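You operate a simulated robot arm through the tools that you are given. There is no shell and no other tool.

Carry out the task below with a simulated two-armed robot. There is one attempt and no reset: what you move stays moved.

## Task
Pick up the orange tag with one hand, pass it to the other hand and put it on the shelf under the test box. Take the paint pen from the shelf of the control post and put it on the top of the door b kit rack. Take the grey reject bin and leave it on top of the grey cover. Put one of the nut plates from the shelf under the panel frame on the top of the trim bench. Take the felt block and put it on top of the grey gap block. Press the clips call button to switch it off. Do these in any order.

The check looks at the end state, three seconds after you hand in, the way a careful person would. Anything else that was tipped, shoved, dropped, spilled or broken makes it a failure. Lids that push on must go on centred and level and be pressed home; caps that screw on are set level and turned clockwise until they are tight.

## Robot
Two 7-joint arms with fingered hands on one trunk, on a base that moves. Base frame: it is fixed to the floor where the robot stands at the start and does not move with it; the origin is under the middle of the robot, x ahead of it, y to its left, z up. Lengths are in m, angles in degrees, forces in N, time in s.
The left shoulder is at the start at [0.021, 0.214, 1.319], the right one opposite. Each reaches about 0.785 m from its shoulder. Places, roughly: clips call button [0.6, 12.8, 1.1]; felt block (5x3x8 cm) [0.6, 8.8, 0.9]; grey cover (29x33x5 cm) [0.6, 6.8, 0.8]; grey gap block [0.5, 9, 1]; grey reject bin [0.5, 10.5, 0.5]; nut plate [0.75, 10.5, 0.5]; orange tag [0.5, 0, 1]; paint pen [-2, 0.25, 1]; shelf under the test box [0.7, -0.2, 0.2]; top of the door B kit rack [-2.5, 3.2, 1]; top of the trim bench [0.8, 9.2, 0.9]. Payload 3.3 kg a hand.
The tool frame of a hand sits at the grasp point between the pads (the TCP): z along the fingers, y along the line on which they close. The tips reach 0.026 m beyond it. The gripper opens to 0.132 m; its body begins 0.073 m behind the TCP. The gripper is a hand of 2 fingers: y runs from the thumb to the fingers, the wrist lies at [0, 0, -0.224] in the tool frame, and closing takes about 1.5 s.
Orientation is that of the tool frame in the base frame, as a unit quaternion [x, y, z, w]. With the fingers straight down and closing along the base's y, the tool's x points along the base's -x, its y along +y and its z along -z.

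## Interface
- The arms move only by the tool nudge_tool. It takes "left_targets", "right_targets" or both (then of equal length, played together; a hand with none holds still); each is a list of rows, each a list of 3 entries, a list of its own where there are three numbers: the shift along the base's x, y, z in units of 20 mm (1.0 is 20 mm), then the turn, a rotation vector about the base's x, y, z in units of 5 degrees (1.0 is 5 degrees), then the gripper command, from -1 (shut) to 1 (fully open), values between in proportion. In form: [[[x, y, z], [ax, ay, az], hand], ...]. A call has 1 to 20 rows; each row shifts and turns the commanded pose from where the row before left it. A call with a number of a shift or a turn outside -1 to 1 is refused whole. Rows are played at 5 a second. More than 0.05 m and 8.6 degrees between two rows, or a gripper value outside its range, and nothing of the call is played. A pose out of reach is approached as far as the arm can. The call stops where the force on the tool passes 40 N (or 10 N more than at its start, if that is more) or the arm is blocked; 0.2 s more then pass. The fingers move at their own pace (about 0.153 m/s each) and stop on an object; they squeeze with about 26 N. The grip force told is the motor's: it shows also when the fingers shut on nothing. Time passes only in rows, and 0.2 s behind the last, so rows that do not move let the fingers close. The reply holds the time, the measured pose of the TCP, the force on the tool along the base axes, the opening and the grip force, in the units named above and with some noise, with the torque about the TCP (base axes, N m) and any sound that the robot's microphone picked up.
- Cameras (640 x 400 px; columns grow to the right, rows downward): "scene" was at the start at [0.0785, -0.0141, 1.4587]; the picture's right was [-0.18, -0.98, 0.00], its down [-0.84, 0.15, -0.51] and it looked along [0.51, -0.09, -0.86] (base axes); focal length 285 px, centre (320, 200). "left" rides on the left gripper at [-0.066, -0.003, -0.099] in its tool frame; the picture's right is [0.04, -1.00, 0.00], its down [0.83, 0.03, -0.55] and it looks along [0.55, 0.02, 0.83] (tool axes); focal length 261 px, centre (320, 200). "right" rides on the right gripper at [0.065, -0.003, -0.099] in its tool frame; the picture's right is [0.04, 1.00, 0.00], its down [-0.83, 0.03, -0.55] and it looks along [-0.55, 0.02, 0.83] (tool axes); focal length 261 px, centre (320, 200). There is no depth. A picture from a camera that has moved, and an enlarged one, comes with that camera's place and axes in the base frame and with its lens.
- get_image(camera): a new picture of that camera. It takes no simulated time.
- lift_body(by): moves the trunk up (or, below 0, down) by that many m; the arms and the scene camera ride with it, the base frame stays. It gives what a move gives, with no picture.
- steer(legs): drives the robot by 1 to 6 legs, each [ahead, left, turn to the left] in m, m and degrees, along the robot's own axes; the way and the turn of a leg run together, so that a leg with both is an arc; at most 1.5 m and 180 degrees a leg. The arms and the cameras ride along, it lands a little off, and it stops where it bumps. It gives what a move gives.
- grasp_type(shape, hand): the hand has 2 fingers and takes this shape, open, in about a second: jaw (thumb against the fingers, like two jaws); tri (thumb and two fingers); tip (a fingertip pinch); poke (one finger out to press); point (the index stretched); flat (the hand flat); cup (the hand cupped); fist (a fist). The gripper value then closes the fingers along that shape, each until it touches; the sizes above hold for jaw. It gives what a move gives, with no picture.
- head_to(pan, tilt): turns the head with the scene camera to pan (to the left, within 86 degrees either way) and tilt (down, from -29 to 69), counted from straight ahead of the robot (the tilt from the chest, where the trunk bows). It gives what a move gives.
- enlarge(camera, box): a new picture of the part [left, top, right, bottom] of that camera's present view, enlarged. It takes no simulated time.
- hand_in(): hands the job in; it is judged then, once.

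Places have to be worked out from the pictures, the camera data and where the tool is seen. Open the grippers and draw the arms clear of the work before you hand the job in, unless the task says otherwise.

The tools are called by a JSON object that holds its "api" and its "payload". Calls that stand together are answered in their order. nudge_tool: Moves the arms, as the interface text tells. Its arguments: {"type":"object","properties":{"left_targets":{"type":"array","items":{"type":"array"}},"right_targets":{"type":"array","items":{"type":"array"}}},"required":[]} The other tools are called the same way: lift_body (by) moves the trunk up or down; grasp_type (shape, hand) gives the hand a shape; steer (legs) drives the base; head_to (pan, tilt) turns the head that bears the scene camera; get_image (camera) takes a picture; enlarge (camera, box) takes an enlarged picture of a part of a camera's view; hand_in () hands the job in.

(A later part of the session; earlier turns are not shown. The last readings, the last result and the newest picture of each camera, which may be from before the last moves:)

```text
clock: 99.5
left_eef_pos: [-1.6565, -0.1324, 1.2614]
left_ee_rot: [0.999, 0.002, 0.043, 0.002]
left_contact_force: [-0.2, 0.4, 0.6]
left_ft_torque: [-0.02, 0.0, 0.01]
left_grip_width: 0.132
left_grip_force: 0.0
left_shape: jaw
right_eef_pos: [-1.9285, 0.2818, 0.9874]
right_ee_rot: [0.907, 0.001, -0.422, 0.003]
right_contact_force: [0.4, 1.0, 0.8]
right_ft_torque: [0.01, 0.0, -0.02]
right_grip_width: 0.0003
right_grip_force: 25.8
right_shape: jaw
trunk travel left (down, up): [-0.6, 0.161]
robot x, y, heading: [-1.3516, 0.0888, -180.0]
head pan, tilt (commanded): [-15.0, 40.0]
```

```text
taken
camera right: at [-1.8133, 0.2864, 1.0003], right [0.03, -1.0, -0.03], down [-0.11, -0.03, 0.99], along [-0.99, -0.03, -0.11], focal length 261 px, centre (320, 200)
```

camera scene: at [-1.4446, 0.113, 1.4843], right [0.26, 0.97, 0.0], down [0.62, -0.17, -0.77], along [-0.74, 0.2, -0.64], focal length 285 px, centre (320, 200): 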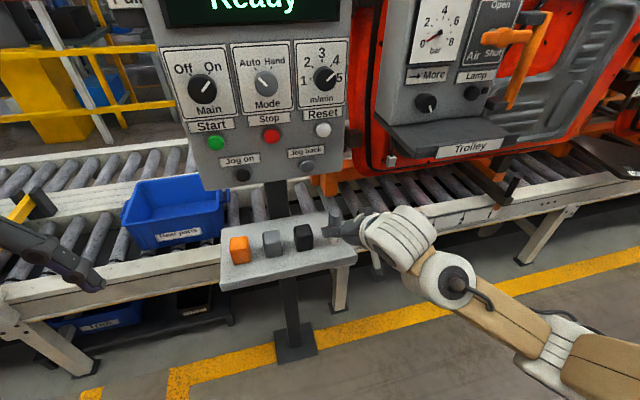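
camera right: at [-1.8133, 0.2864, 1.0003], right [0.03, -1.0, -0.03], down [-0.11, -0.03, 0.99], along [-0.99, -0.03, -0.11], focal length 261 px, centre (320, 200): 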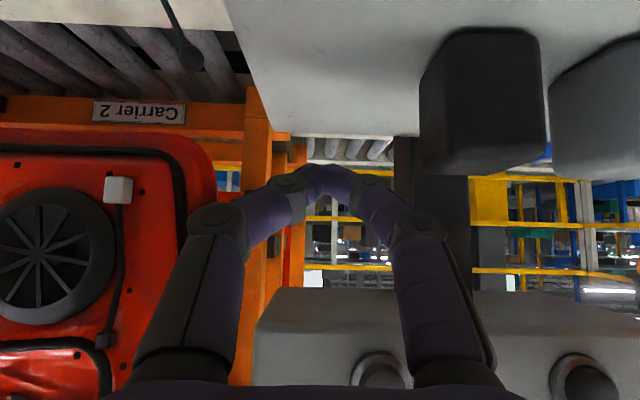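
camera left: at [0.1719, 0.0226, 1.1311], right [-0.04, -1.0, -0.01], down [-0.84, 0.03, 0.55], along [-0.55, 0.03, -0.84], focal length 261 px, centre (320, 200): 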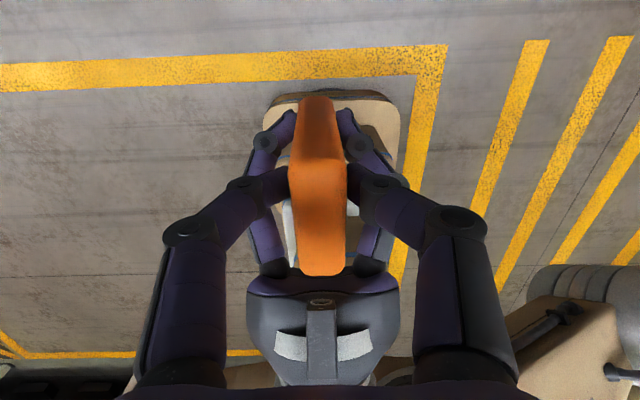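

The fingers closed on nothing and the pen has left the view; it must have slipped. I look for it.

{"api": "get_image", "payload": {"camera": "scene"}}

{"api": "enlarge", "payload": {"camera": "scene", "box": [230, 160, 430, 300]}}

```text
taken
camera scene: at [-1.4449, 0.1126, 1.4843], right [0.26, 0.97, 0.0], down [0.62, -0.17, -0.77], along [-0.74, 0.2, -0.64], focal length 285 px, centre (320, 200)
```

scene: 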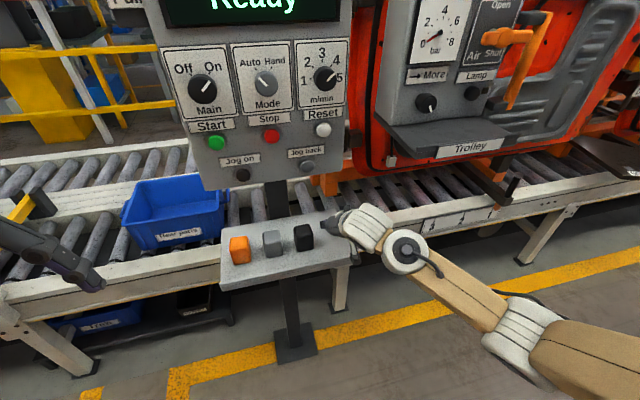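

```text
2.86 times, centred on (330, 230) of scene
camera zoom: at [-1.4449, 0.1126, 1.4843], right [0.26, 0.97, 0.0], down [0.62, -0.17, -0.77], along [-0.74, 0.2, -0.64], focal length 813 px, centre (291, 114)
```

zoom: 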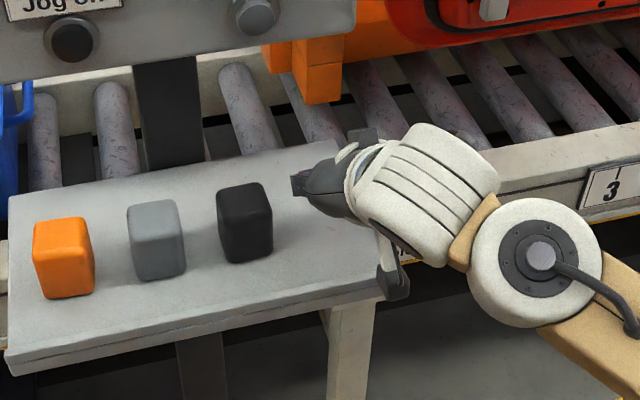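

The pen was squeezed away, probably forward behind the hand. I retreat along the approach line so that I can see the shelf and conveyor.

{"api": "nudge_tool", "payload": {"right_targets": [[[0.6, 0, 0.5], [0, 0, 0], -1], [[0.8, 0, 0.63], [0, 0, 0], -1], [[0.8, 0, 0.63], [0, 0, 0], -1], [[0.8, 0, 0.63], [0, 0, 0], -1], [[0.8, 0, 0.63], [0, 0, 0], -1], [[0.8, 0, 0.63], [0, 0, 0], -1]]}}

{"api": "get_image", "payload": {"camera": "right"}}

{"api": "get_image", "payload": {"camera": "scene"}}

```text
clock: 100.9
left_eef_pos: [-1.6567, -0.1323, 1.2631]
left_ee_rot: [0.999, 0.002, 0.042, 0.002]
left_contact_force: [0.1, -0.6, 0.8]
left_ft_torque: [0.0, 0.0, 0.0]
left_grip_width: 0.1318
left_grip_force: 0.1
left_shape: jaw
right_eef_pos: [-1.8371, 0.2841, 1.058]
right_ee_rot: [0.907, 0.001, -0.421, 0.003]
right_contact_force: [-0.7, -0.1, -0.4]
right_ft_torque: [-0.01, 0.02, -0.02]
right_grip_width: 0.0
right_grip_force: 25.9
right_shape: jaw
trunk travel left (down, up): [-0.6, 0.161]
robot x, y, heading: [-1.3545, 0.0919, -179.8]
head pan, tilt (commanded): [-15.0, 40.0]
```

```text
taken
camera right: at [-1.7211, 0.2877, 1.0724], right [0.03, -1.0, -0.03], down [-0.11, -0.03, 0.99], along [-0.99, -0.03, -0.11], focal length 261 px, centre (320, 200)
```

right: 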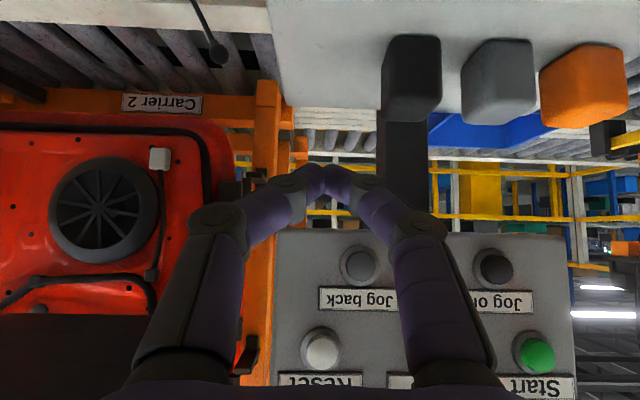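

```text
taken
camera scene: at [-1.4445, 0.1126, 1.4843], right [0.26, 0.97, 0.0], down [0.62, -0.17, -0.77], along [-0.74, 0.2, -0.64], focal length 285 px, centre (320, 200)
```

scene: 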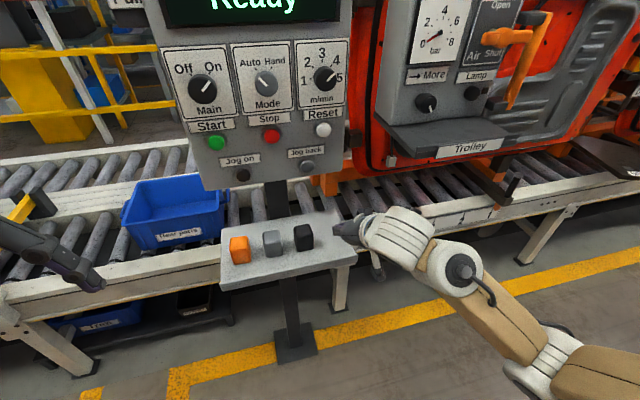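

It's not on the post shelf any more. I search the rollers and the floor in enlarged views.

{"api": "enlarge", "payload": {"camera": "scene", "box": [320, 150, 480, 250]}}

{"api": "enlarge", "payload": {"camera": "scene", "box": [200, 260, 440, 400]}}

{"api": "enlarge", "payload": {"camera": "right", "box": [0, 0, 320, 200]}}

{"api": "head_to", "payload": {"pan": -5, "tilt": 62}}

{"api": "get_image", "payload": {"camera": "scene"}}

```text
4.00 times, centred on (400, 200) of scene
camera zoom: at [-1.4445, 0.1126, 1.4843], right [0.26, 0.97, 0.0], down [0.62, -0.17, -0.77], along [-0.74, 0.2, -0.64], focal length 1138 px, centre (0, 200)
```

zoom: 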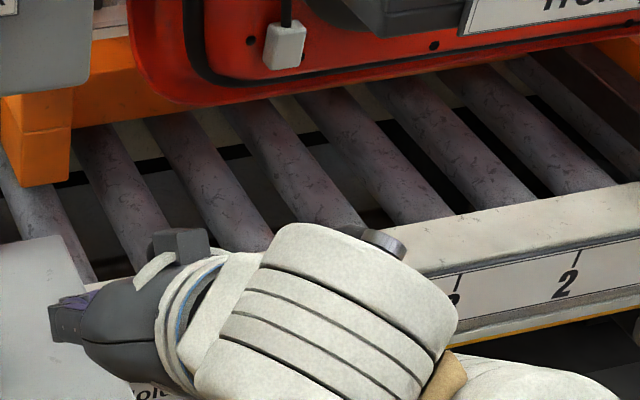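

```text
2.67 times, centred on (320, 330) of scene
camera zoom: at [-1.4445, 0.1126, 1.4843], right [0.26, 0.97, 0.0], down [0.62, -0.17, -0.77], along [-0.74, 0.2, -0.64], focal length 759 px, centre (320, -147)
```

zoom: 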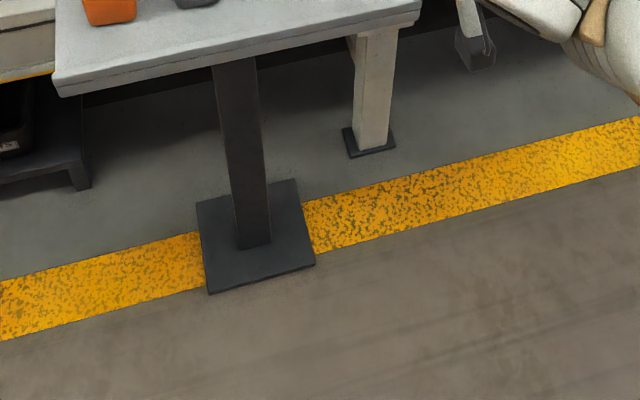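

```text
2.00 times, centred on (160, 100) of right
camera zoom: at [-1.7211, 0.2877, 1.0724], right [0.03, -1.0, -0.03], down [-0.11, -0.03, 0.99], along [-0.99, -0.03, -0.11], focal length 521 px, centre (640, 400)
```

zoom: 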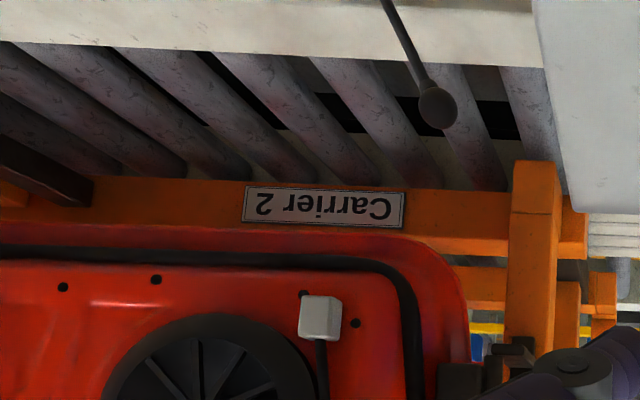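

```text
clock: 101.7
left_eef_pos: [-1.6569, -0.1317, 1.261]
left_ee_rot: [0.999, 0.002, 0.041, 0.002]
left_contact_force: [-0.8, 0.9, -0.8]
left_ft_torque: [0.03, 0.01, 0.01]
left_grip_width: 0.1318
left_grip_force: 0.0
left_shape: jaw
right_eef_pos: [-1.8372, 0.2837, 1.0586]
right_ee_rot: [0.907, 0.001, -0.421, 0.003]
right_contact_force: [0.0, 0.6, -0.2]
right_ft_torque: [-0.02, -0.01, 0.01]
right_grip_width: 0.0
right_grip_force: 25.7
right_shape: jaw
trunk travel left (down, up): [-0.6, 0.161]
robot x, y, heading: [-1.3491, 0.0955, -180.0]
head pan, tilt (commanded): [-5.0, 62.0]
```

```text
taken
camera scene: at [-1.4268, 0.0963, 1.4553], right [0.09, 1.0, 0.0], down [0.88, -0.08, -0.47], along [-0.47, 0.04, -0.88], focal length 285 px, centre (320, 200)
```

scene: 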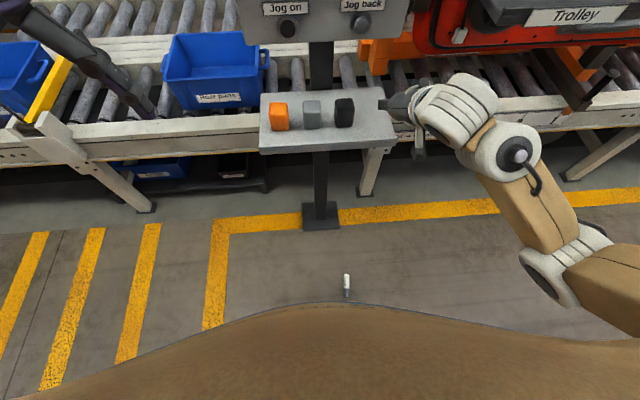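

The pen lies on the floor just ahead of the base, near [-1.71, 0.25]. I enlarge it to see its pose and whether it rests.

{"api": "enlarge", "payload": {"camera": "scene", "box": [297, 255, 397, 315]}}

{"api": "nudge_tool", "payload": {"right_targets": [[[0, 0, 0], [0, 0, 0], -1], [[0, 0, 0], [0, 0, 0], -1]]}}

{"api": "enlarge", "payload": {"camera": "scene", "box": [297, 255, 397, 315]}}

```text
6.40 times, centred on (347, 285) of scene
camera zoom: at [-1.4268, 0.0963, 1.4553], right [0.09, 1.0, 0.0], down [0.88, -0.08, -0.47], along [-0.47, 0.04, -0.88], focal length 1822 px, centre (147, -344)
```

zoom: 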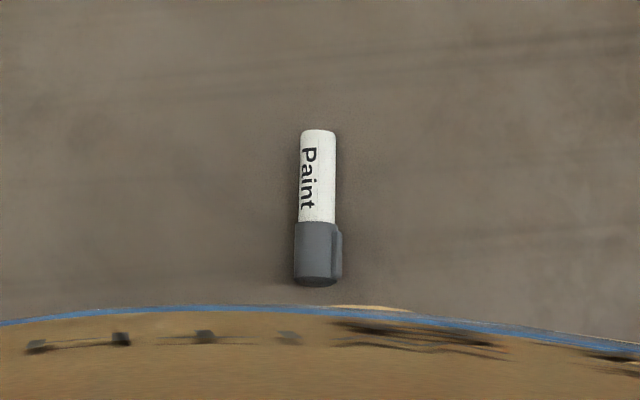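

```text
clock: 102.3
left_eef_pos: [-1.6568, -0.1317, 1.2612]
left_ee_rot: [0.999, 0.001, 0.041, 0.002]
left_contact_force: [-0.3, -0.1, 0.3]
left_ft_torque: [-0.04, -0.03, 0.0]
left_grip_width: 0.1318
left_grip_force: 0.0
left_shape: jaw
right_eef_pos: [-1.8376, 0.2841, 1.0592]
right_ee_rot: [0.907, 0.0, -0.422, 0.003]
right_contact_force: [0.9, 1.0, -0.3]
right_ft_torque: [0.03, 0.0, 0.02]
right_grip_width: 0.0002
right_grip_force: 25.8
right_shape: jaw
trunk travel left (down, up): [-0.6, 0.161]
robot x, y, heading: [-1.3489, 0.0887, -179.7]
head pan, tilt (commanded): [-5.0, 62.0]
```

```text
6.40 times, centred on (347, 285) of scene
camera zoom: at [-1.4268, 0.0963, 1.4552], right [0.09, 1.0, 0.0], down [0.88, -0.08, -0.47], along [-0.47, 0.04, -0.88], focal length 1822 px, centre (147, -344)
```

zoom: 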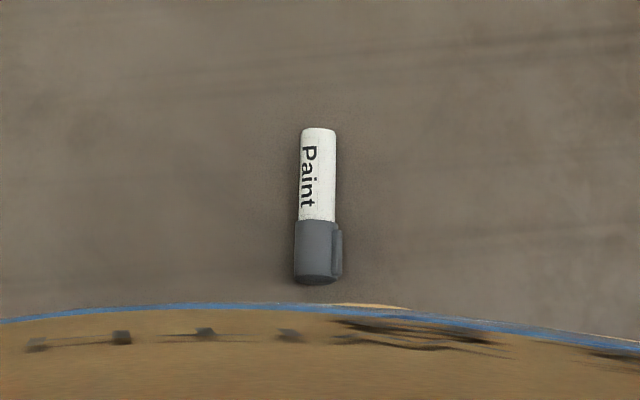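

The pen rests on the floor with its axis along x, body centre near [-1.73, 0.254], cap toward me. I back off 5 cm and bring the right hand to a steeper pitch above that spot before lowering the trunk.

{"api": "steer", "payload": {"legs": [[-0.05, 0, 0]]}}

{"api": "nudge_tool", "payload": {"right_targets": [[[0.3, -0.1, -0.8], [0, -1, 0], -0.5], [[0.3, -0.1, -0.9], [0, -1, 0], 0.4], [[0.3, -0.1, -0.9], [0, -1, 0], 0.4], [[0.3, -0.1, -0.9], [0, -1, 0], 0.4], [[0.3, -0.1, -0.9], [0, -1, 0], 0.4], [[0.2, -0.1, -1], [0, 0, 0], 0.4], [[0.2, -0.1, -1], [0, 0, 0], 0.4], [[0.2, -0.1, -1], [0, 0, 0], 0.4], [[0.2, -0.1, -1], [0, 0, 0], 0.4], [[0.2, -0.1, -1], [0, 0, 0], 0.4], [[0.2, -0.1, -1], [0, 0, 0], 0.4], [[0.2, -0.1, -1], [0, 0, 0], 0.4], [[0, -0.1, -1], [0, 0, 0], 0.4], [[0, -0.1, -1], [0, 0, 0], 0.4], [[0, -0.1, -1], [0, 0, 0], 0.4], [[0, 0, -0.6], [0, 0, 0], 0.4]]}}

{"api": "get_image", "payload": {"camera": "scene"}}

{"api": "get_image", "payload": {"camera": "right"}}

```text
clock: 103.2
left_eef_pos: [-1.6045, -0.132, 1.2638]
left_ee_rot: [0.999, 0.001, 0.041, 0.002]
left_contact_force: [1.0, 0.7, 0.4]
left_ft_torque: [0.03, 0.06, 0.0]
left_grip_width: 0.1318
left_grip_force: 0.0
left_shape: jaw
right_eef_pos: [-1.7853, 0.2849, 1.0598]
right_ee_rot: [0.906, 0.001, -0.423, 0.003]
right_contact_force: [0.3, -0.1, 0.1]
right_ft_torque: [0.02, 0.02, 0.02]
right_grip_width: 0.0002
right_grip_force: 26.0
right_shape: jaw
trunk travel left (down, up): [-0.6, 0.161]
robot x, y, heading: [-1.3045, 0.0888, -180.1]
head pan, tilt (commanded): [-5.0, 62.0]
```

```text
clock: 106.6
left_eef_pos: [-1.6068, -0.1317, 1.2629]
left_ee_rot: [0.999, 0.001, 0.043, 0.001]
left_contact_force: [-0.2, -0.1, 0.0]
left_ft_torque: [-0.01, 0.0, 0.0]
left_grip_width: 0.1322
left_grip_force: 0.0
left_shape: jaw
right_eef_pos: [-1.731, 0.2553, 0.7609]
right_ee_rot: [0.977, -0.001, -0.215, 0.002]
right_contact_force: [0.5, 0.3, 0.1]
right_ft_torque: [-0.01, -0.04, 0.0]
right_grip_width: 0.0921
right_grip_force: 0.0
right_shape: jaw
trunk travel left (down, up): [-0.6, 0.161]
robot x, y, heading: [-1.3019, 0.0938, -179.8]
head pan, tilt (commanded): [-5.0, 62.0]
```

```text
taken
camera scene: at [-1.3769, 0.0964, 1.4552], right [0.09, 1.0, 0.0], down [0.88, -0.08, -0.47], along [-0.47, 0.04, -0.88], focal length 285 px, centre (320, 200)
```

scene: 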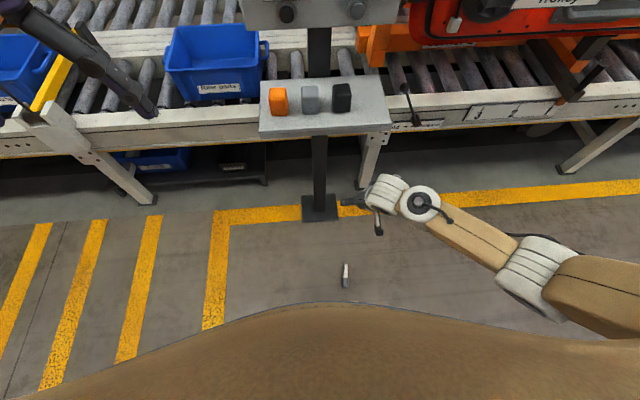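

```text
taken
camera right: at [-1.6317, 0.2586, 0.8227], right [0.04, -1.0, -0.01], down [-0.52, -0.03, 0.85], along [-0.85, -0.03, -0.52], focal length 261 px, centre (320, 200)
```

right: 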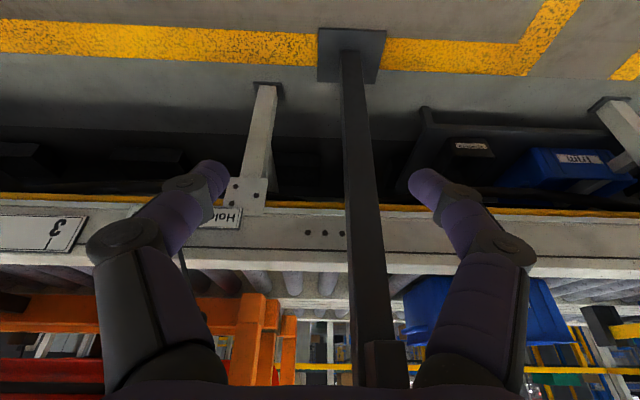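

The hand is at 65° pitch above the pen's line (pen centre measured again at [-1.707, 0.2545]). I lower the trunk in two steps.

{"api": "lift_body", "payload": {"by": -0.4}}

{"api": "lift_body", "payload": {"by": -0.19}}

{"api": "get_image", "payload": {"camera": "scene"}}

{"api": "get_image", "payload": {"camera": "right"}}

```text
clock: 110.5
left_eef_pos: [-1.606, -0.1311, 0.8631]
left_ee_rot: [0.999, 0.001, 0.042, 0.002]
left_contact_force: [0.3, 0.1, 0.0]
left_ft_torque: [-0.02, 0.0, 0.02]
left_grip_width: 0.1319
left_grip_force: 0.1
left_shape: jaw
right_eef_pos: [-1.7299, 0.2555, 0.3594]
right_ee_rot: [0.977, -0.001, -0.215, 0.003]
right_contact_force: [-0.6, -0.3, 0.0]
right_ft_torque: [0.0, -0.01, 0.0]
right_grip_width: 0.092
right_grip_force: 0.1
right_shape: jaw
trunk travel left (down, up): [-0.2, 0.561]
robot x, y, heading: [-1.2997, 0.0938, -180.1]
head pan, tilt (commanded): [-5.0, 62.0]
```

```text
clock: 112.5
left_eef_pos: [-1.6069, -0.1314, 0.6732]
left_ee_rot: [0.999, 0.001, 0.041, 0.001]
left_contact_force: [0.5, 0.3, 0.2]
left_ft_torque: [0.0, -0.02, -0.01]
left_grip_width: 0.1318
left_grip_force: 0.1
left_shape: jaw
right_eef_pos: [-1.7287, 0.2539, 0.1693]
right_ee_rot: [0.976, 0.0, -0.216, 0.002]
right_contact_force: [-0.2, 1.5, 0.2]
right_ft_torque: [0.03, -0.01, 0.01]
right_grip_width: 0.0923
right_grip_force: 0.0
right_shape: jaw
trunk travel left (down, up): [-0.01, 0.751]
robot x, y, heading: [-1.3016, 0.0899, -180.1]
head pan, tilt (commanded): [-5.0, 62.0]
```

```text
taken
camera scene: at [-1.5049, 0.0964, 0.8518], right [0.09, 1.0, 0.0], down [0.88, -0.08, -0.47], along [-0.47, 0.04, -0.88], focal length 285 px, centre (320, 200)
```

scene: 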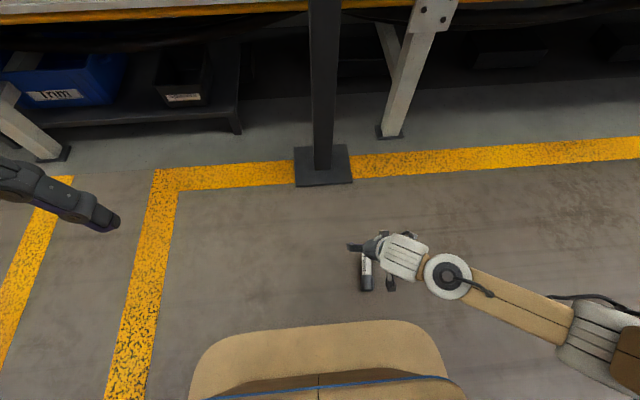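

```text
taken
camera right: at [-1.6304, 0.2581, 0.2311], right [0.04, -1.0, -0.01], down [-0.52, -0.03, 0.85], along [-0.85, -0.03, -0.52], focal length 261 px, centre (320, 200)
```

right: 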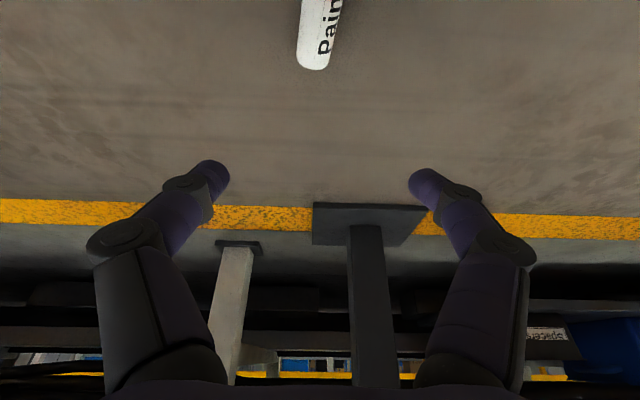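

The pen's body spans x -1.70 to -1.76 at y ≈ 0.257. I move down over the body to about [-1.716, 0.2565, 0.034].

{"api": "nudge_tool", "payload": {"right_targets": [[[0.1, 0.02, -0.97], [0, 0, 0], 0.3], [[0.1, 0.02, -0.97], [0, 0, 0], 0.3], [[0.1, 0.02, -0.97], [0, 0, 0], 0.3], [[0.1, 0.02, -0.97], [0, 0, 0], 0.3], [[0.1, 0.02, -0.97], [0, 0, 0], 0.3], [[0.1, 0.02, -0.97], [0, 0, 0], 0.3], [[0.03, 0.01, -0.95], [0, 0, 0], 0.3], [[0, 0, 0], [0, 0, 0], 0.3]]}}

{"api": "get_image", "payload": {"camera": "right"}}

{"api": "enlarge", "payload": {"camera": "scene", "box": [310, 210, 430, 310]}}

```text
clock: 114.3
left_eef_pos: [-1.608, -0.1313, 0.6718]
left_ee_rot: [0.999, 0.001, 0.042, 0.002]
left_contact_force: [0.1, -0.7, 0.0]
left_ft_torque: [0.01, -0.01, 0.02]
left_grip_width: 0.1321
left_grip_force: 0.1
left_shape: jaw
right_eef_pos: [-1.717, 0.2566, 0.0313]
right_ee_rot: [0.977, 0.0, -0.215, 0.002]
right_contact_force: [-0.2, -0.3, -0.1]
right_ft_torque: [0.02, 0.03, 0.0]
right_grip_width: 0.0862
right_grip_force: 0.0
right_shape: jaw
trunk travel left (down, up): [-0.01, 0.751]
robot x, y, heading: [-1.2999, 0.0931, -180.2]
head pan, tilt (commanded): [-5.0, 62.0]
```

```text
taken
camera right: at [-1.6179, 0.2598, 0.0941], right [0.04, -1.0, -0.01], down [-0.52, -0.03, 0.85], along [-0.85, -0.03, -0.52], focal length 261 px, centre (320, 200)
```

right: 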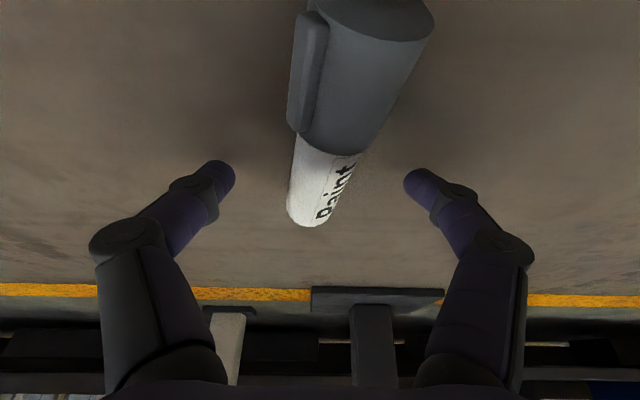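

```text
4.00 times, centred on (370, 260) of scene
camera zoom: at [-1.505, 0.0964, 0.8516], right [0.09, 1.0, 0.0], down [0.88, -0.08, -0.47], along [-0.47, 0.04, -0.88], focal length 1138 px, centre (120, -40)
```

zoom: 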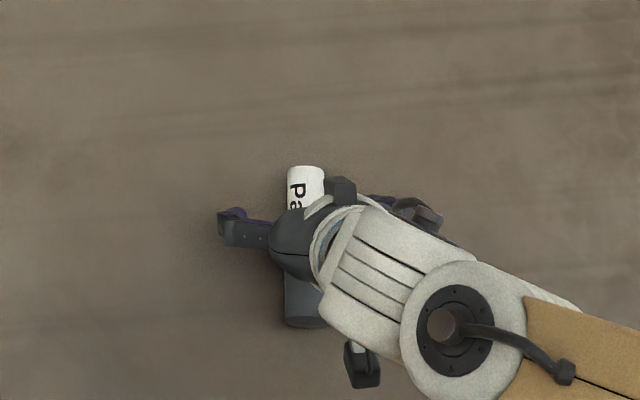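

The fingers straddle the pen's body. I go down another 5 mm and close slowly.

{"api": "nudge_tool", "payload": {"right_targets": [[[0, 0, -0.25], [0, 0, 0], 0.2], [[0, 0, 0], [0, 0, 0], 0], [[0, 0, 0], [0, 0, 0], -0.2], [[0, 0, 0], [0, 0, 0], -0.4], [[0, 0, 0], [0, 0, 0], -0.5], [[0, 0, 0], [0, 0, 0], -0.6], [[0, 0, 0], [0, 0, 0], -0.6]]}}

{"api": "get_image", "payload": {"camera": "right"}}

```text
clock: 116.0
left_eef_pos: [-1.6073, -0.1304, 0.6713]
left_ee_rot: [0.999, 0.001, 0.041, 0.001]
left_contact_force: [0.0, 0.5, 0.0]
left_ft_torque: [-0.03, 0.01, -0.04]
left_grip_width: 0.1319
left_grip_force: 0.1
left_shape: jaw
right_eef_pos: [-1.7174, 0.2569, 0.0279]
right_ee_rot: [0.976, 0.0, -0.216, 0.003]
right_contact_force: [0.6, -0.3, 0.2]
right_ft_torque: [-0.01, -0.01, 0.0]
right_grip_width: 0.0271
right_grip_force: 0.1
right_shape: jaw
trunk travel left (down, up): [-0.01, 0.751]
robot x, y, heading: [-1.3011, 0.0968, -179.8]
head pan, tilt (commanded): [-5.0, 62.0]
```

```text
taken
camera right: at [-1.6174, 0.2602, 0.0899], right [0.04, -1.0, -0.01], down [-0.52, -0.03, 0.85], along [-0.85, -0.03, -0.52], focal length 261 px, centre (320, 200)
```

right: 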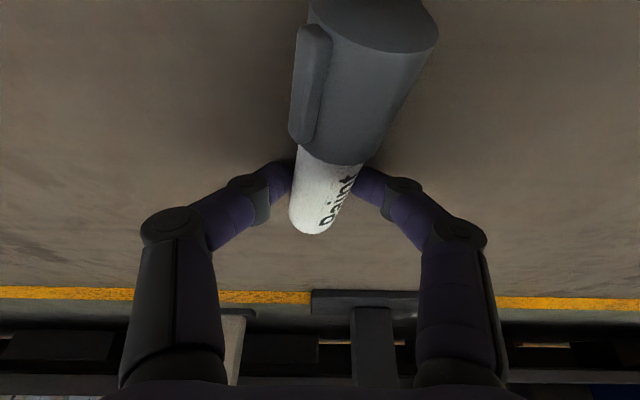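

The fingertips are at the body's sides (27 mm). I tighten the grip fully.

{"api": "nudge_tool", "payload": {"right_targets": [[[0, 0, 0], [0, 0, 0], -0.65], [[0, 0, 0], [0, 0, 0], -0.7], [[0, 0, 0], [0, 0, 0], -0.8], [[0, 0, 0], [0, 0, 0], -1], [[0, 0, 0], [0, 0, 0], -1], [[0, 0, 0], [0, 0, 0], -1]]}}

{"api": "get_image", "payload": {"camera": "right"}}

```text
clock: 117.3
left_eef_pos: [-1.6076, -0.1328, 0.6712]
left_ee_rot: [0.999, 0.0, 0.041, 0.002]
left_contact_force: [-0.8, 0.1, 0.0]
left_ft_torque: [-0.02, 0.0, 0.0]
left_grip_width: 0.1317
left_grip_force: 0.0
left_shape: jaw
right_eef_pos: [-1.716, 0.2562, 0.0279]
right_ee_rot: [0.976, -0.001, -0.216, 0.002]
right_contact_force: [0.0, 0.2, 0.7]
right_ft_torque: [0.01, -0.03, 0.01]
right_grip_width: 0.0225
right_grip_force: 26.5
right_shape: jaw
trunk travel left (down, up): [-0.01, 0.751]
robot x, y, heading: [-1.3015, 0.0934, -180.0]
head pan, tilt (commanded): [-5.0, 62.0]
```

```text
taken
camera right: at [-1.6174, 0.2602, 0.0898], right [0.04, -1.0, -0.01], down [-0.52, -0.03, 0.85], along [-0.85, -0.03, -0.52], focal length 261 px, centre (320, 200)
```

right: 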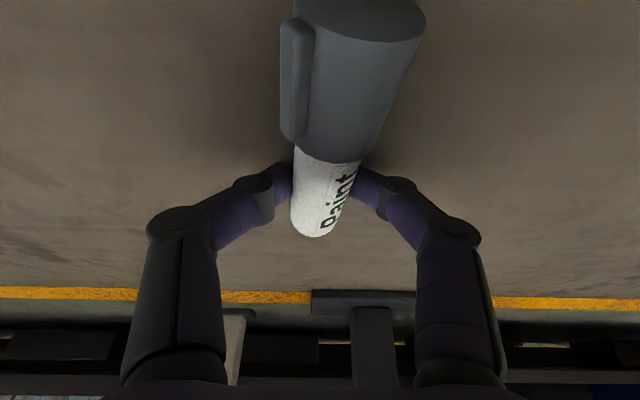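

The pen is gripped firmly (22.5 mm, 26.5 N). I lift it slowly by 0.1 m and look.

{"api": "nudge_tool", "payload": {"right_targets": [[[0, 0, 0.3], [0, 0, 0], -1], [[0, 0, 0.5], [0, 0, 0], -1], [[0, 0, 0.7], [0, 0, 0], -1], [[0, 0, 0.8], [0, 0, 0], -1], [[0, 0, 0.8], [0, 0, 0], -1], [[0, 0, 0.8], [0, 0, 0], -1], [[0, 0, 0.8], [0, 0, 0], -1], [[0, 0, 0], [0, 0, 0], -1]]}}

{"api": "get_image", "payload": {"camera": "right"}}

{"api": "enlarge", "payload": {"camera": "scene", "box": [300, 190, 440, 310]}}

```text
clock: 119.2
left_eef_pos: [-1.6073, -0.1309, 0.672]
left_ee_rot: [0.999, 0.001, 0.042, 0.001]
left_contact_force: [0.1, 0.2, 0.4]
left_ft_torque: [-0.02, -0.05, -0.01]
left_grip_width: 0.1319
left_grip_force: 0.0
left_shape: jaw
right_eef_pos: [-1.7178, 0.2571, 0.1209]
right_ee_rot: [0.976, 0.0, -0.216, 0.003]
right_contact_force: [-0.1, 0.7, -0.6]
right_ft_torque: [0.0, 0.04, -0.01]
right_grip_width: 0.0225
right_grip_force: 26.1
right_shape: jaw
trunk travel left (down, up): [-0.01, 0.751]
robot x, y, heading: [-1.2977, 0.0938, -179.8]
head pan, tilt (commanded): [-5.0, 62.0]
```

```text
taken
camera right: at [-1.6187, 0.2606, 0.1834], right [0.04, -1.0, -0.01], down [-0.52, -0.03, 0.85], along [-0.85, -0.03, -0.52], focal length 261 px, centre (320, 200)
```

right: 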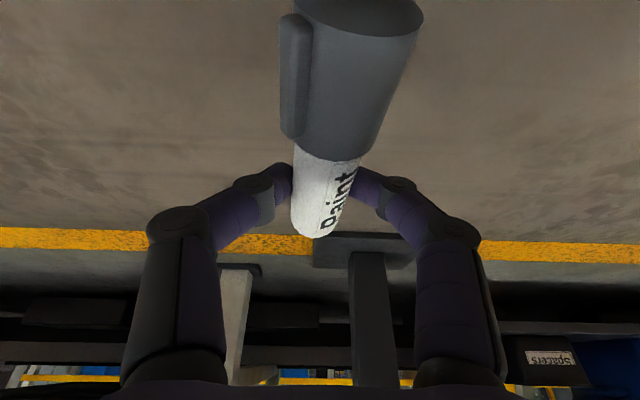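

```text
3.33 times, centred on (370, 250) of scene
camera zoom: at [-1.5051, 0.0964, 0.8516], right [0.09, 1.0, 0.0], down [0.88, -0.08, -0.47], along [-0.47, 0.04, -0.88], focal length 949 px, centre (153, 33)
```

zoom: 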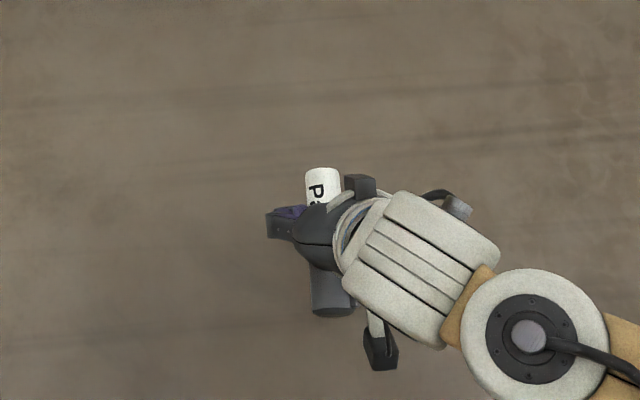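

The pen is held horizontally in the right hand. I back off 0.35 m and raise the trunk, then look toward the rack on my right.

{"api": "steer", "payload": {"legs": [[-0.35, 0, 0]]}}

{"api": "lift_body", "payload": {"by": 0.4}}

{"api": "lift_body", "payload": {"by": 0.19}}

{"api": "head_to", "payload": {"pan": -70, "tilt": 20}}

{"api": "get_image", "payload": {"camera": "scene"}}

{"api": "get_image", "payload": {"camera": "right"}}

```text
clock: 121.4
left_eef_pos: [-1.257, -0.131, 0.6723]
left_ee_rot: [0.999, 0.0, 0.041, 0.002]
left_contact_force: [-0.1, -0.1, 0.7]
left_ft_torque: [-0.02, -0.04, 0.01]
left_grip_width: 0.1319
left_grip_force: 0.1
left_shape: jaw
right_eef_pos: [-1.3673, 0.2559, 0.1215]
right_ee_rot: [0.977, -0.001, -0.215, 0.002]
right_contact_force: [-0.3, 0.1, -0.9]
right_ft_torque: [0.0, 0.04, -0.03]
right_grip_width: 0.022
right_grip_force: 26.4
right_shape: jaw
trunk travel left (down, up): [-0.01, 0.751]
robot x, y, heading: [-0.9509, 0.0912, 179.8]
head pan, tilt (commanded): [-5.0, 62.0]
```

```text
clock: 125.2
left_eef_pos: [-1.2569, -0.1301, 1.0712]
left_ee_rot: [0.999, 0.0, 0.042, 0.001]
left_contact_force: [0.6, -0.1, 1.0]
left_ft_torque: [-0.02, -0.03, 0.01]
left_grip_width: 0.132
left_grip_force: 0.0
left_shape: jaw
right_eef_pos: [-1.3664, 0.257, 0.5216]
right_ee_rot: [0.977, -0.002, -0.215, 0.002]
right_contact_force: [0.4, -0.3, -0.5]
right_ft_torque: [-0.02, 0.01, -0.01]
right_grip_width: 0.0223
right_grip_force: 26.4
right_shape: jaw
trunk travel left (down, up): [-0.41, 0.351]
robot x, y, heading: [-0.9516, 0.0938, 180.1]
head pan, tilt (commanded): [-5.0, 62.0]
```

```text
clock: 127.3
left_eef_pos: [-1.2568, -0.1325, 1.2618]
left_ee_rot: [0.999, 0.0, 0.042, 0.002]
left_contact_force: [0.2, -0.9, 0.0]
left_ft_torque: [-0.01, 0.01, 0.01]
left_grip_width: 0.132
left_grip_force: 0.1
left_shape: jaw
right_eef_pos: [-1.3668, 0.257, 0.7097]
right_ee_rot: [0.977, 0.0, -0.215, 0.003]
right_contact_force: [0.0, -0.9, -1.4]
right_ft_torque: [0.0, 0.02, -0.04]
right_grip_width: 0.0222
right_grip_force: 26.4
right_shape: jaw
trunk travel left (down, up): [-0.6, 0.161]
robot x, y, heading: [-0.9533, 0.0939, 179.8]
head pan, tilt (commanded): [-5.0, 62.0]
```

```text
clock: 128.7
left_eef_pos: [-1.2574, -0.1303, 1.2623]
left_ee_rot: [0.999, 0.001, 0.042, 0.002]
left_contact_force: [0.5, -0.3, 0.2]
left_ft_torque: [0.01, -0.02, 0.02]
left_grip_width: 0.1321
left_grip_force: 0.0
left_shape: jaw
right_eef_pos: [-1.3677, 0.2564, 0.7129]
right_ee_rot: [0.977, -0.001, -0.215, 0.003]
right_contact_force: [0.2, -0.8, 0.2]
right_ft_torque: [0.02, -0.03, 0.0]
right_grip_width: 0.0223
right_grip_force: 25.6
right_shape: jaw
trunk travel left (down, up): [-0.6, 0.161]
robot x, y, heading: [-0.9526, 0.0929, 179.8]
head pan, tilt (commanded): [-70.0, 20.0]
```

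```text
taken
camera scene: at [-0.9942, 0.1782, 1.5156], right [0.94, 0.34, 0.0], down [0.12, -0.32, -0.94], along [-0.32, 0.88, -0.34], focal length 285 px, centre (320, 200)
```

scene: 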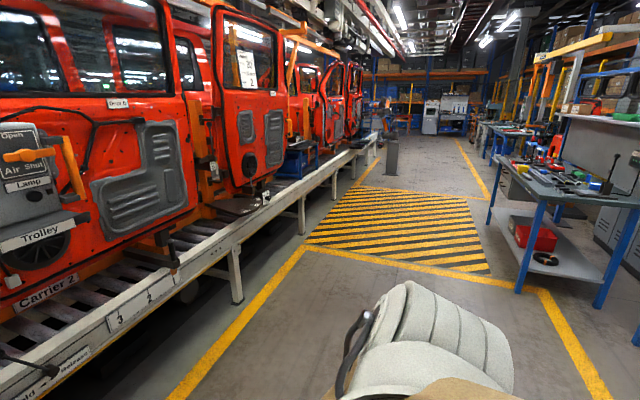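

```text
taken
camera right: at [-1.2681, 0.2607, 0.7733], right [0.04, -1.0, -0.01], down [-0.52, -0.03, 0.85], along [-0.85, -0.02, -0.52], focal length 261 px, centre (320, 200)
```

right: 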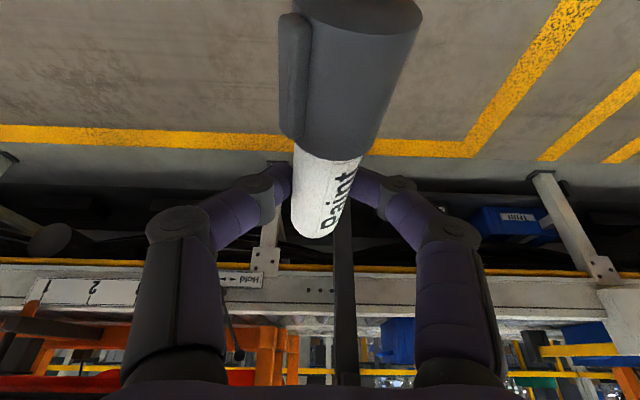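

The rack should project near (287, 143) in this view; I enlarge there.

{"api": "enlarge", "payload": {"camera": "scene", "box": [230, 100, 410, 220]}}

```text
3.33 times, centred on (320, 160) of scene
camera zoom: at [-0.9942, 0.1782, 1.5156], right [0.94, 0.34, 0.0], down [0.12, -0.32, -0.94], along [-0.32, 0.88, -0.34], focal length 949 px, centre (320, 333)
```

zoom: 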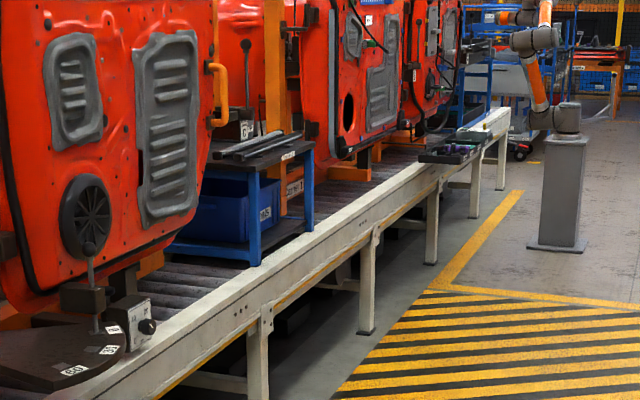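

A small blue rack with a dark top stands on the conveyor there, next to the doors. I strafe to the right along the aisle by 2.75 m and look at it.

{"api": "steer", "payload": {"legs": [[0, -1.4, 0], [0, -1.35, 0]]}}

{"api": "head_to", "payload": {"pan": -10, "tilt": 20}}

{"api": "get_image", "payload": {"camera": "scene"}}

```text
clock: 142.1
left_eef_pos: [-1.3005, 2.6384, 1.2623]
left_ee_rot: [0.999, 0.01, 0.043, 0.002]
left_contact_force: [-0.2, 0.3, 0.3]
left_ft_torque: [-0.02, 0.01, 0.02]
left_grip_width: 0.132
left_grip_force: 0.1
left_shape: jaw
right_eef_pos: [-1.4165, 3.0242, 0.7114]
right_ee_rot: [0.977, 0.008, -0.215, 0.004]
right_contact_force: [-0.8, -1.2, 0.3]
right_ft_torque: [0.03, -0.03, 0.0]
right_grip_width: 0.0219
right_grip_force: 25.9
right_shape: jaw
trunk travel left (down, up): [-0.6, 0.161]
robot x, y, heading: [-0.9929, 2.8677, -178.8]
head pan, tilt (commanded): [-70.0, 20.0]
```

```text
clock: 143.4
left_eef_pos: [-1.299, 2.6377, 1.2622]
left_ee_rot: [0.999, 0.009, 0.042, 0.001]
left_contact_force: [-0.4, 0.1, -0.3]
left_ft_torque: [0.02, 0.03, 0.0]
left_grip_width: 0.132
left_grip_force: 0.0
left_shape: jaw
right_eef_pos: [-1.4188, 3.0237, 0.7127]
right_ee_rot: [0.976, 0.007, -0.216, 0.004]
right_contact_force: [0.8, 0.6, -0.3]
right_ft_torque: [-0.03, 0.01, -0.01]
right_grip_width: 0.022
right_grip_force: 25.7
right_shape: jaw
trunk travel left (down, up): [-0.6, 0.161]
robot x, y, heading: [-0.9996, 2.869, -179.0]
head pan, tilt (commanded): [-10.0, 20.0]
```

```text
taken
camera scene: at [-1.101, 2.8801, 1.5157], right [0.16, 0.99, 0.0], down [0.34, -0.05, -0.94], along [-0.93, 0.15, -0.34], focal length 285 px, centre (320, 200)
```

scene: 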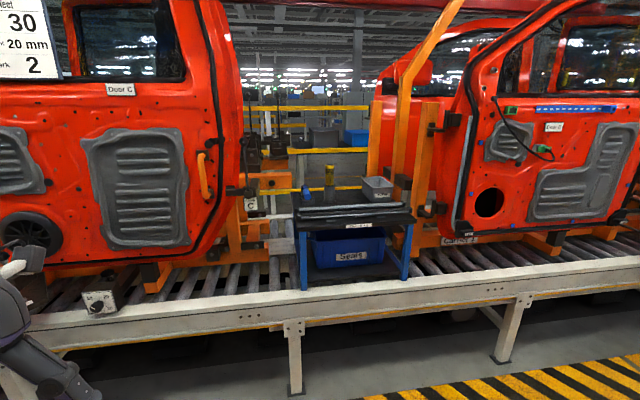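

I see a blue-legged rack with rods and other items on its top. I enlarge it to read its label and find free space.

{"api": "enlarge", "payload": {"camera": "scene", "box": [270, 150, 430, 290]}}

{"api": "enlarge", "payload": {"camera": "scene", "box": [285, 155, 425, 240]}}

```text
2.86 times, centred on (350, 220) of scene
camera zoom: at [-1.101, 2.8801, 1.5157], right [0.16, 0.99, 0.0], down [0.34, -0.05, -0.94], along [-0.93, 0.15, -0.34], focal length 813 px, centre (234, 143)
```

zoom: 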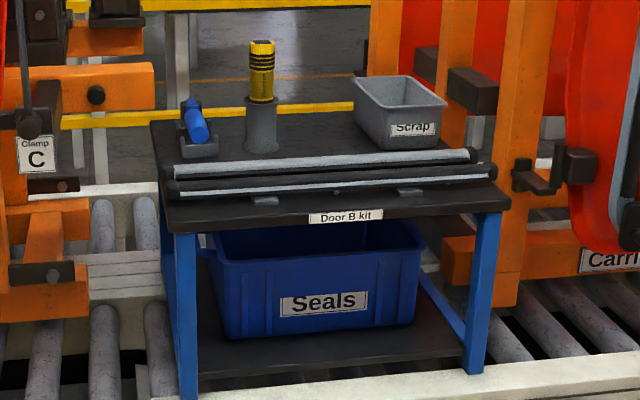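

```text
4.57 times, centred on (355, 198) of scene
camera zoom: at [-1.101, 2.8801, 1.5157], right [0.16, 0.99, 0.0], down [0.34, -0.05, -0.94], along [-0.93, 0.15, -0.34], focal length 1301 px, centre (160, 211)
```

zoom: 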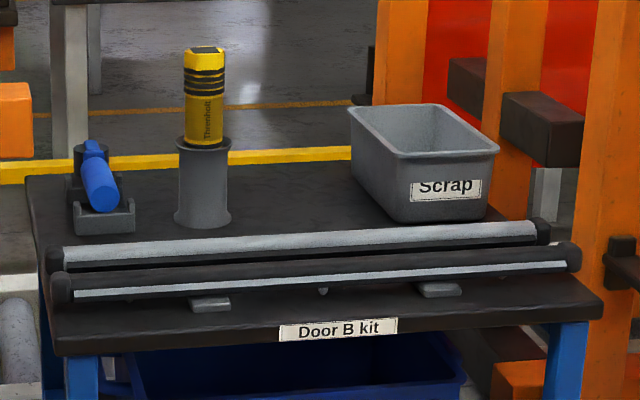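

It is labelled "Door B kit"; its top carries two seal rods in front, a blue screwdriver stand, a Threadlok cup and a Scrap bin, with free room between cup and bin. I raise the right hand well above rack height before going closer.

{"api": "nudge_tool", "payload": {"right_targets": [[[0, 0, 1], [0, 0, 0], -1], [[0, 0, 1], [0, 0, 0], -1], [[0, 0, 1], [0, 0, 0], -1], [[0, 0, 1], [0, 0, 0], -1], [[0, 0, 1], [0, 0, 0], -1], [[0, 0, 1], [0, 0, 0], -1], [[0, 0, 1], [0, 0, 0], -1], [[0, 0, 1], [0, 0, 0], -1], [[0, 0, 1], [0, 0, 0], -1], [[0, 0, 1], [0, 0, 0], -1], [[0, 0, 1], [0, 0, 0], -1], [[0, 0, 1], [0, 0, 0], -1], [[0, 0, 1], [0, 0, 0], -1], [[0, 0, 1], [0, 0, 0], -1], [[0, 0, 1], [0, 0, 0], -1], [[0, 0, 1], [0, 0, 0], -1], [[0, 0, 1], [0, 0, 0], -1], [[0, 0, 1], [0, 0, 0], -1], [[0, 0, 1], [0, 0, 0], -1], [[0, 0, 1], [0, 0, 0], -1]]}}

{"api": "lift_body", "payload": {"by": 0.15}}

{"api": "steer", "payload": {"legs": [[0.4, -0.18, -1]]}}

{"api": "head_to", "payload": {"pan": 0, "tilt": 35}}

{"api": "get_image", "payload": {"camera": "scene"}}

{"api": "get_image", "payload": {"camera": "right"}}

```text
clock: 147.6
left_eef_pos: [-1.2992, 2.6378, 1.2606]
left_ee_rot: [0.999, 0.009, 0.041, 0.001]
left_contact_force: [-0.1, -0.1, -0.3]
left_ft_torque: [0.04, -0.03, 0.03]
left_grip_width: 0.1319
left_grip_force: 0.1
left_shape: jaw
right_eef_pos: [-1.4177, 3.0233, 1.0284]
right_ee_rot: [0.976, 0.008, -0.217, 0.003]
right_contact_force: [-0.2, 0.5, -0.9]
right_ft_torque: [-0.01, 0.02, 0.0]
right_grip_width: 0.0221
right_grip_force: 25.5
right_shape: jaw
right hand out of reach, approached as far as the arm can: row 16, 17, 18, 19, 20
trunk travel left (down, up): [-0.6, 0.161]
robot x, y, heading: [-0.9952, 2.8655, -178.9]
head pan, tilt (commanded): [-10.0, 20.0]
```

```text
clock: 149.4
left_eef_pos: [-1.3, 2.6369, 1.4123]
left_ee_rot: [0.999, 0.009, 0.042, 0.002]
left_contact_force: [-0.1, 0.1, 0.1]
left_ft_torque: [0.02, 0.0, 0.01]
left_grip_width: 0.1319
left_grip_force: 0.0
left_shape: jaw
right_eef_pos: [-1.418, 3.0243, 1.18]
right_ee_rot: [0.976, 0.008, -0.216, 0.005]
right_contact_force: [-0.2, -0.5, -0.8]
right_ft_torque: [-0.05, 0.04, 0.0]
right_grip_width: 0.022
right_grip_force: 26.0
right_shape: jaw
trunk travel left (down, up): [-0.75, 0.011]
robot x, y, heading: [-0.9968, 2.87, -178.9]
head pan, tilt (commanded): [-10.0, 20.0]
```

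```text
clock: 152.1
left_eef_pos: [-1.7122, 2.8203, 1.4118]
left_ee_rot: [0.999, 0.004, 0.042, 0.001]
left_contact_force: [0.6, -0.7, 0.5]
left_ft_torque: [-0.03, 0.01, 0.01]
left_grip_width: 0.1314
left_grip_force: 0.1
left_shape: jaw
right_eef_pos: [-1.8253, 3.2078, 1.1797]
right_ee_rot: [0.977, 0.002, -0.215, 0.003]
right_contact_force: [-0.6, -0.4, -0.5]
right_ft_torque: [-0.01, 0.03, 0.01]
right_grip_width: 0.0218
right_grip_force: 25.8
right_shape: jaw
trunk travel left (down, up): [-0.75, 0.011]
robot x, y, heading: [-1.4039, 3.0504, -180.0]
head pan, tilt (commanded): [-10.0, 20.0]
```

```text
clock: 152.9
left_eef_pos: [-1.7108, 2.8212, 1.4117]
left_ee_rot: [0.999, 0.003, 0.042, 0.002]
left_contact_force: [-0.1, 0.9, 0.0]
left_ft_torque: [0.02, 0.02, 0.02]
left_grip_width: 0.1319
left_grip_force: 0.1
left_shape: jaw
right_eef_pos: [-1.8249, 3.2087, 1.1796]
right_ee_rot: [0.976, 0.001, -0.216, 0.003]
right_contact_force: [0.3, -0.1, 0.1]
right_ft_torque: [-0.02, 0.02, -0.02]
right_grip_width: 0.0222
right_grip_force: 26.0
right_shape: jaw
trunk travel left (down, up): [-0.75, 0.011]
robot x, y, heading: [-1.4086, 3.0446, -179.5]
head pan, tilt (commanded): [0.0, 35.0]
```

```text
taken
camera scene: at [-1.5044, 3.0444, 1.642], right [0.0, 1.0, 0.0], down [0.57, 0.0, -0.82], along [-0.82, 0.0, -0.57], focal length 285 px, centre (320, 200)
```

scene: 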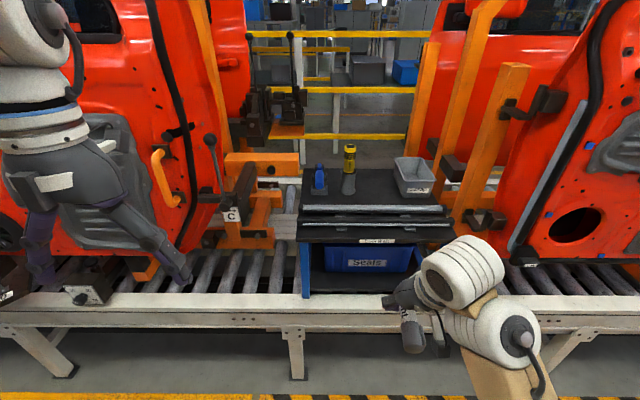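

```text
taken
camera right: at [-1.7258, 3.2127, 1.2429], right [0.04, -1.0, -0.01], down [-0.52, -0.03, 0.85], along [-0.85, -0.03, -0.52], focal length 261 px, centre (320, 200)
```

right: 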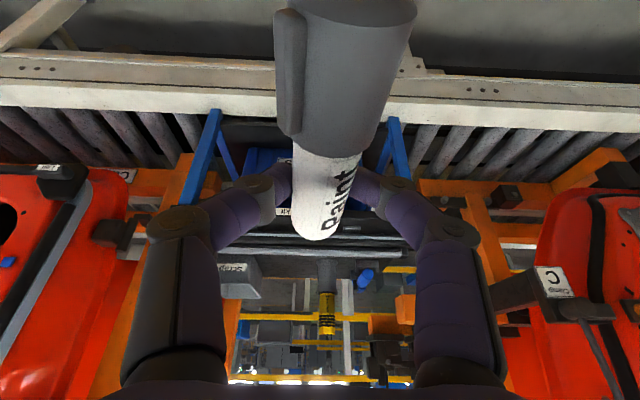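

I enlarge the rack's top in this view to locate it.

{"api": "enlarge", "payload": {"camera": "scene", "box": [280, 130, 480, 255]}}

```text
3.20 times, centred on (380, 192) of scene
camera zoom: at [-1.5044, 3.0444, 1.642], right [0.0, 1.0, 0.0], down [0.57, 0.0, -0.82], along [-0.82, 0.0, -0.57], focal length 911 px, centre (128, 224)
```

zoom: 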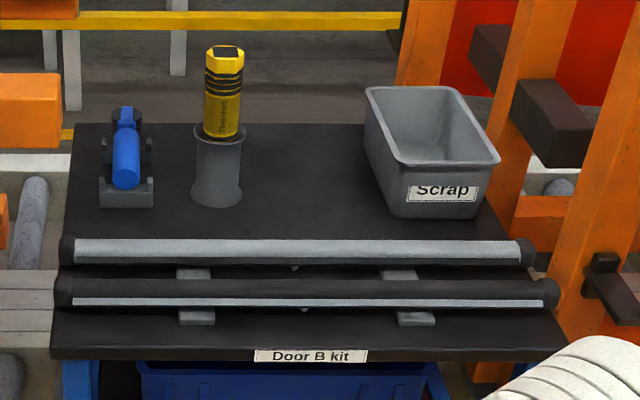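

The rack top is at z ≈ 0.985, from x -2.22 to -2.71; the rods sit at x -2.28 to -2.385, and the free patch between the cup and the Scrap bin is y 3.20–3.36, x -2.39 to -2.6. I tuck the left hand back first so that it stays away from the doors.

{"api": "nudge_tool", "payload": {"left_targets": [[[1, -0.2, -0.5], [0, 0, 0], 0], [[1, -0.2, -0.5], [0, 0, 0], -0.5], [[1, -0.2, -0.5], [0, 0, 0], -0.5], [[1, -0.2, -0.5], [0, 0, 0], -0.5], [[1, -0.2, -0.5], [0, 0, 0], -0.5], [[1, -0.2, -0.5], [0, 0, 0], -0.5]]}}

{"api": "get_image", "payload": {"camera": "scene"}}

```text
clock: 154.3
left_eef_pos: [-1.6044, 2.796, 1.3629]
left_ee_rot: [0.999, 0.003, 0.042, 0.001]
left_contact_force: [0.2, -0.1, -0.6]
left_ft_torque: [0.0, 0.01, 0.01]
left_grip_width: 0.0332
left_grip_force: 0.0
left_shape: jaw
left hand out of reach, approached as far as the arm can: row 6
right_eef_pos: [-1.8238, 3.2091, 1.1816]
right_ee_rot: [0.976, 0.002, -0.216, 0.003]
right_contact_force: [-0.1, 0.2, -0.8]
right_ft_torque: [-0.02, 0.01, 0.01]
right_grip_width: 0.0219
right_grip_force: 25.6
right_shape: jaw
trunk travel left (down, up): [-0.75, 0.011]
robot x, y, heading: [-1.4068, 3.0499, -179.8]
head pan, tilt (commanded): [0.0, 35.0]
```

```text
taken
camera scene: at [-1.5034, 3.0447, 1.642], right [-0.01, 1.0, 0.0], down [0.57, 0.0, -0.82], along [-0.82, 0.0, -0.57], focal length 285 px, centre (320, 200)
```

scene: 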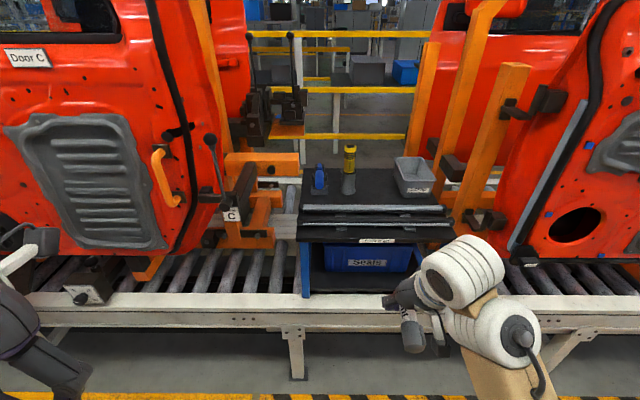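

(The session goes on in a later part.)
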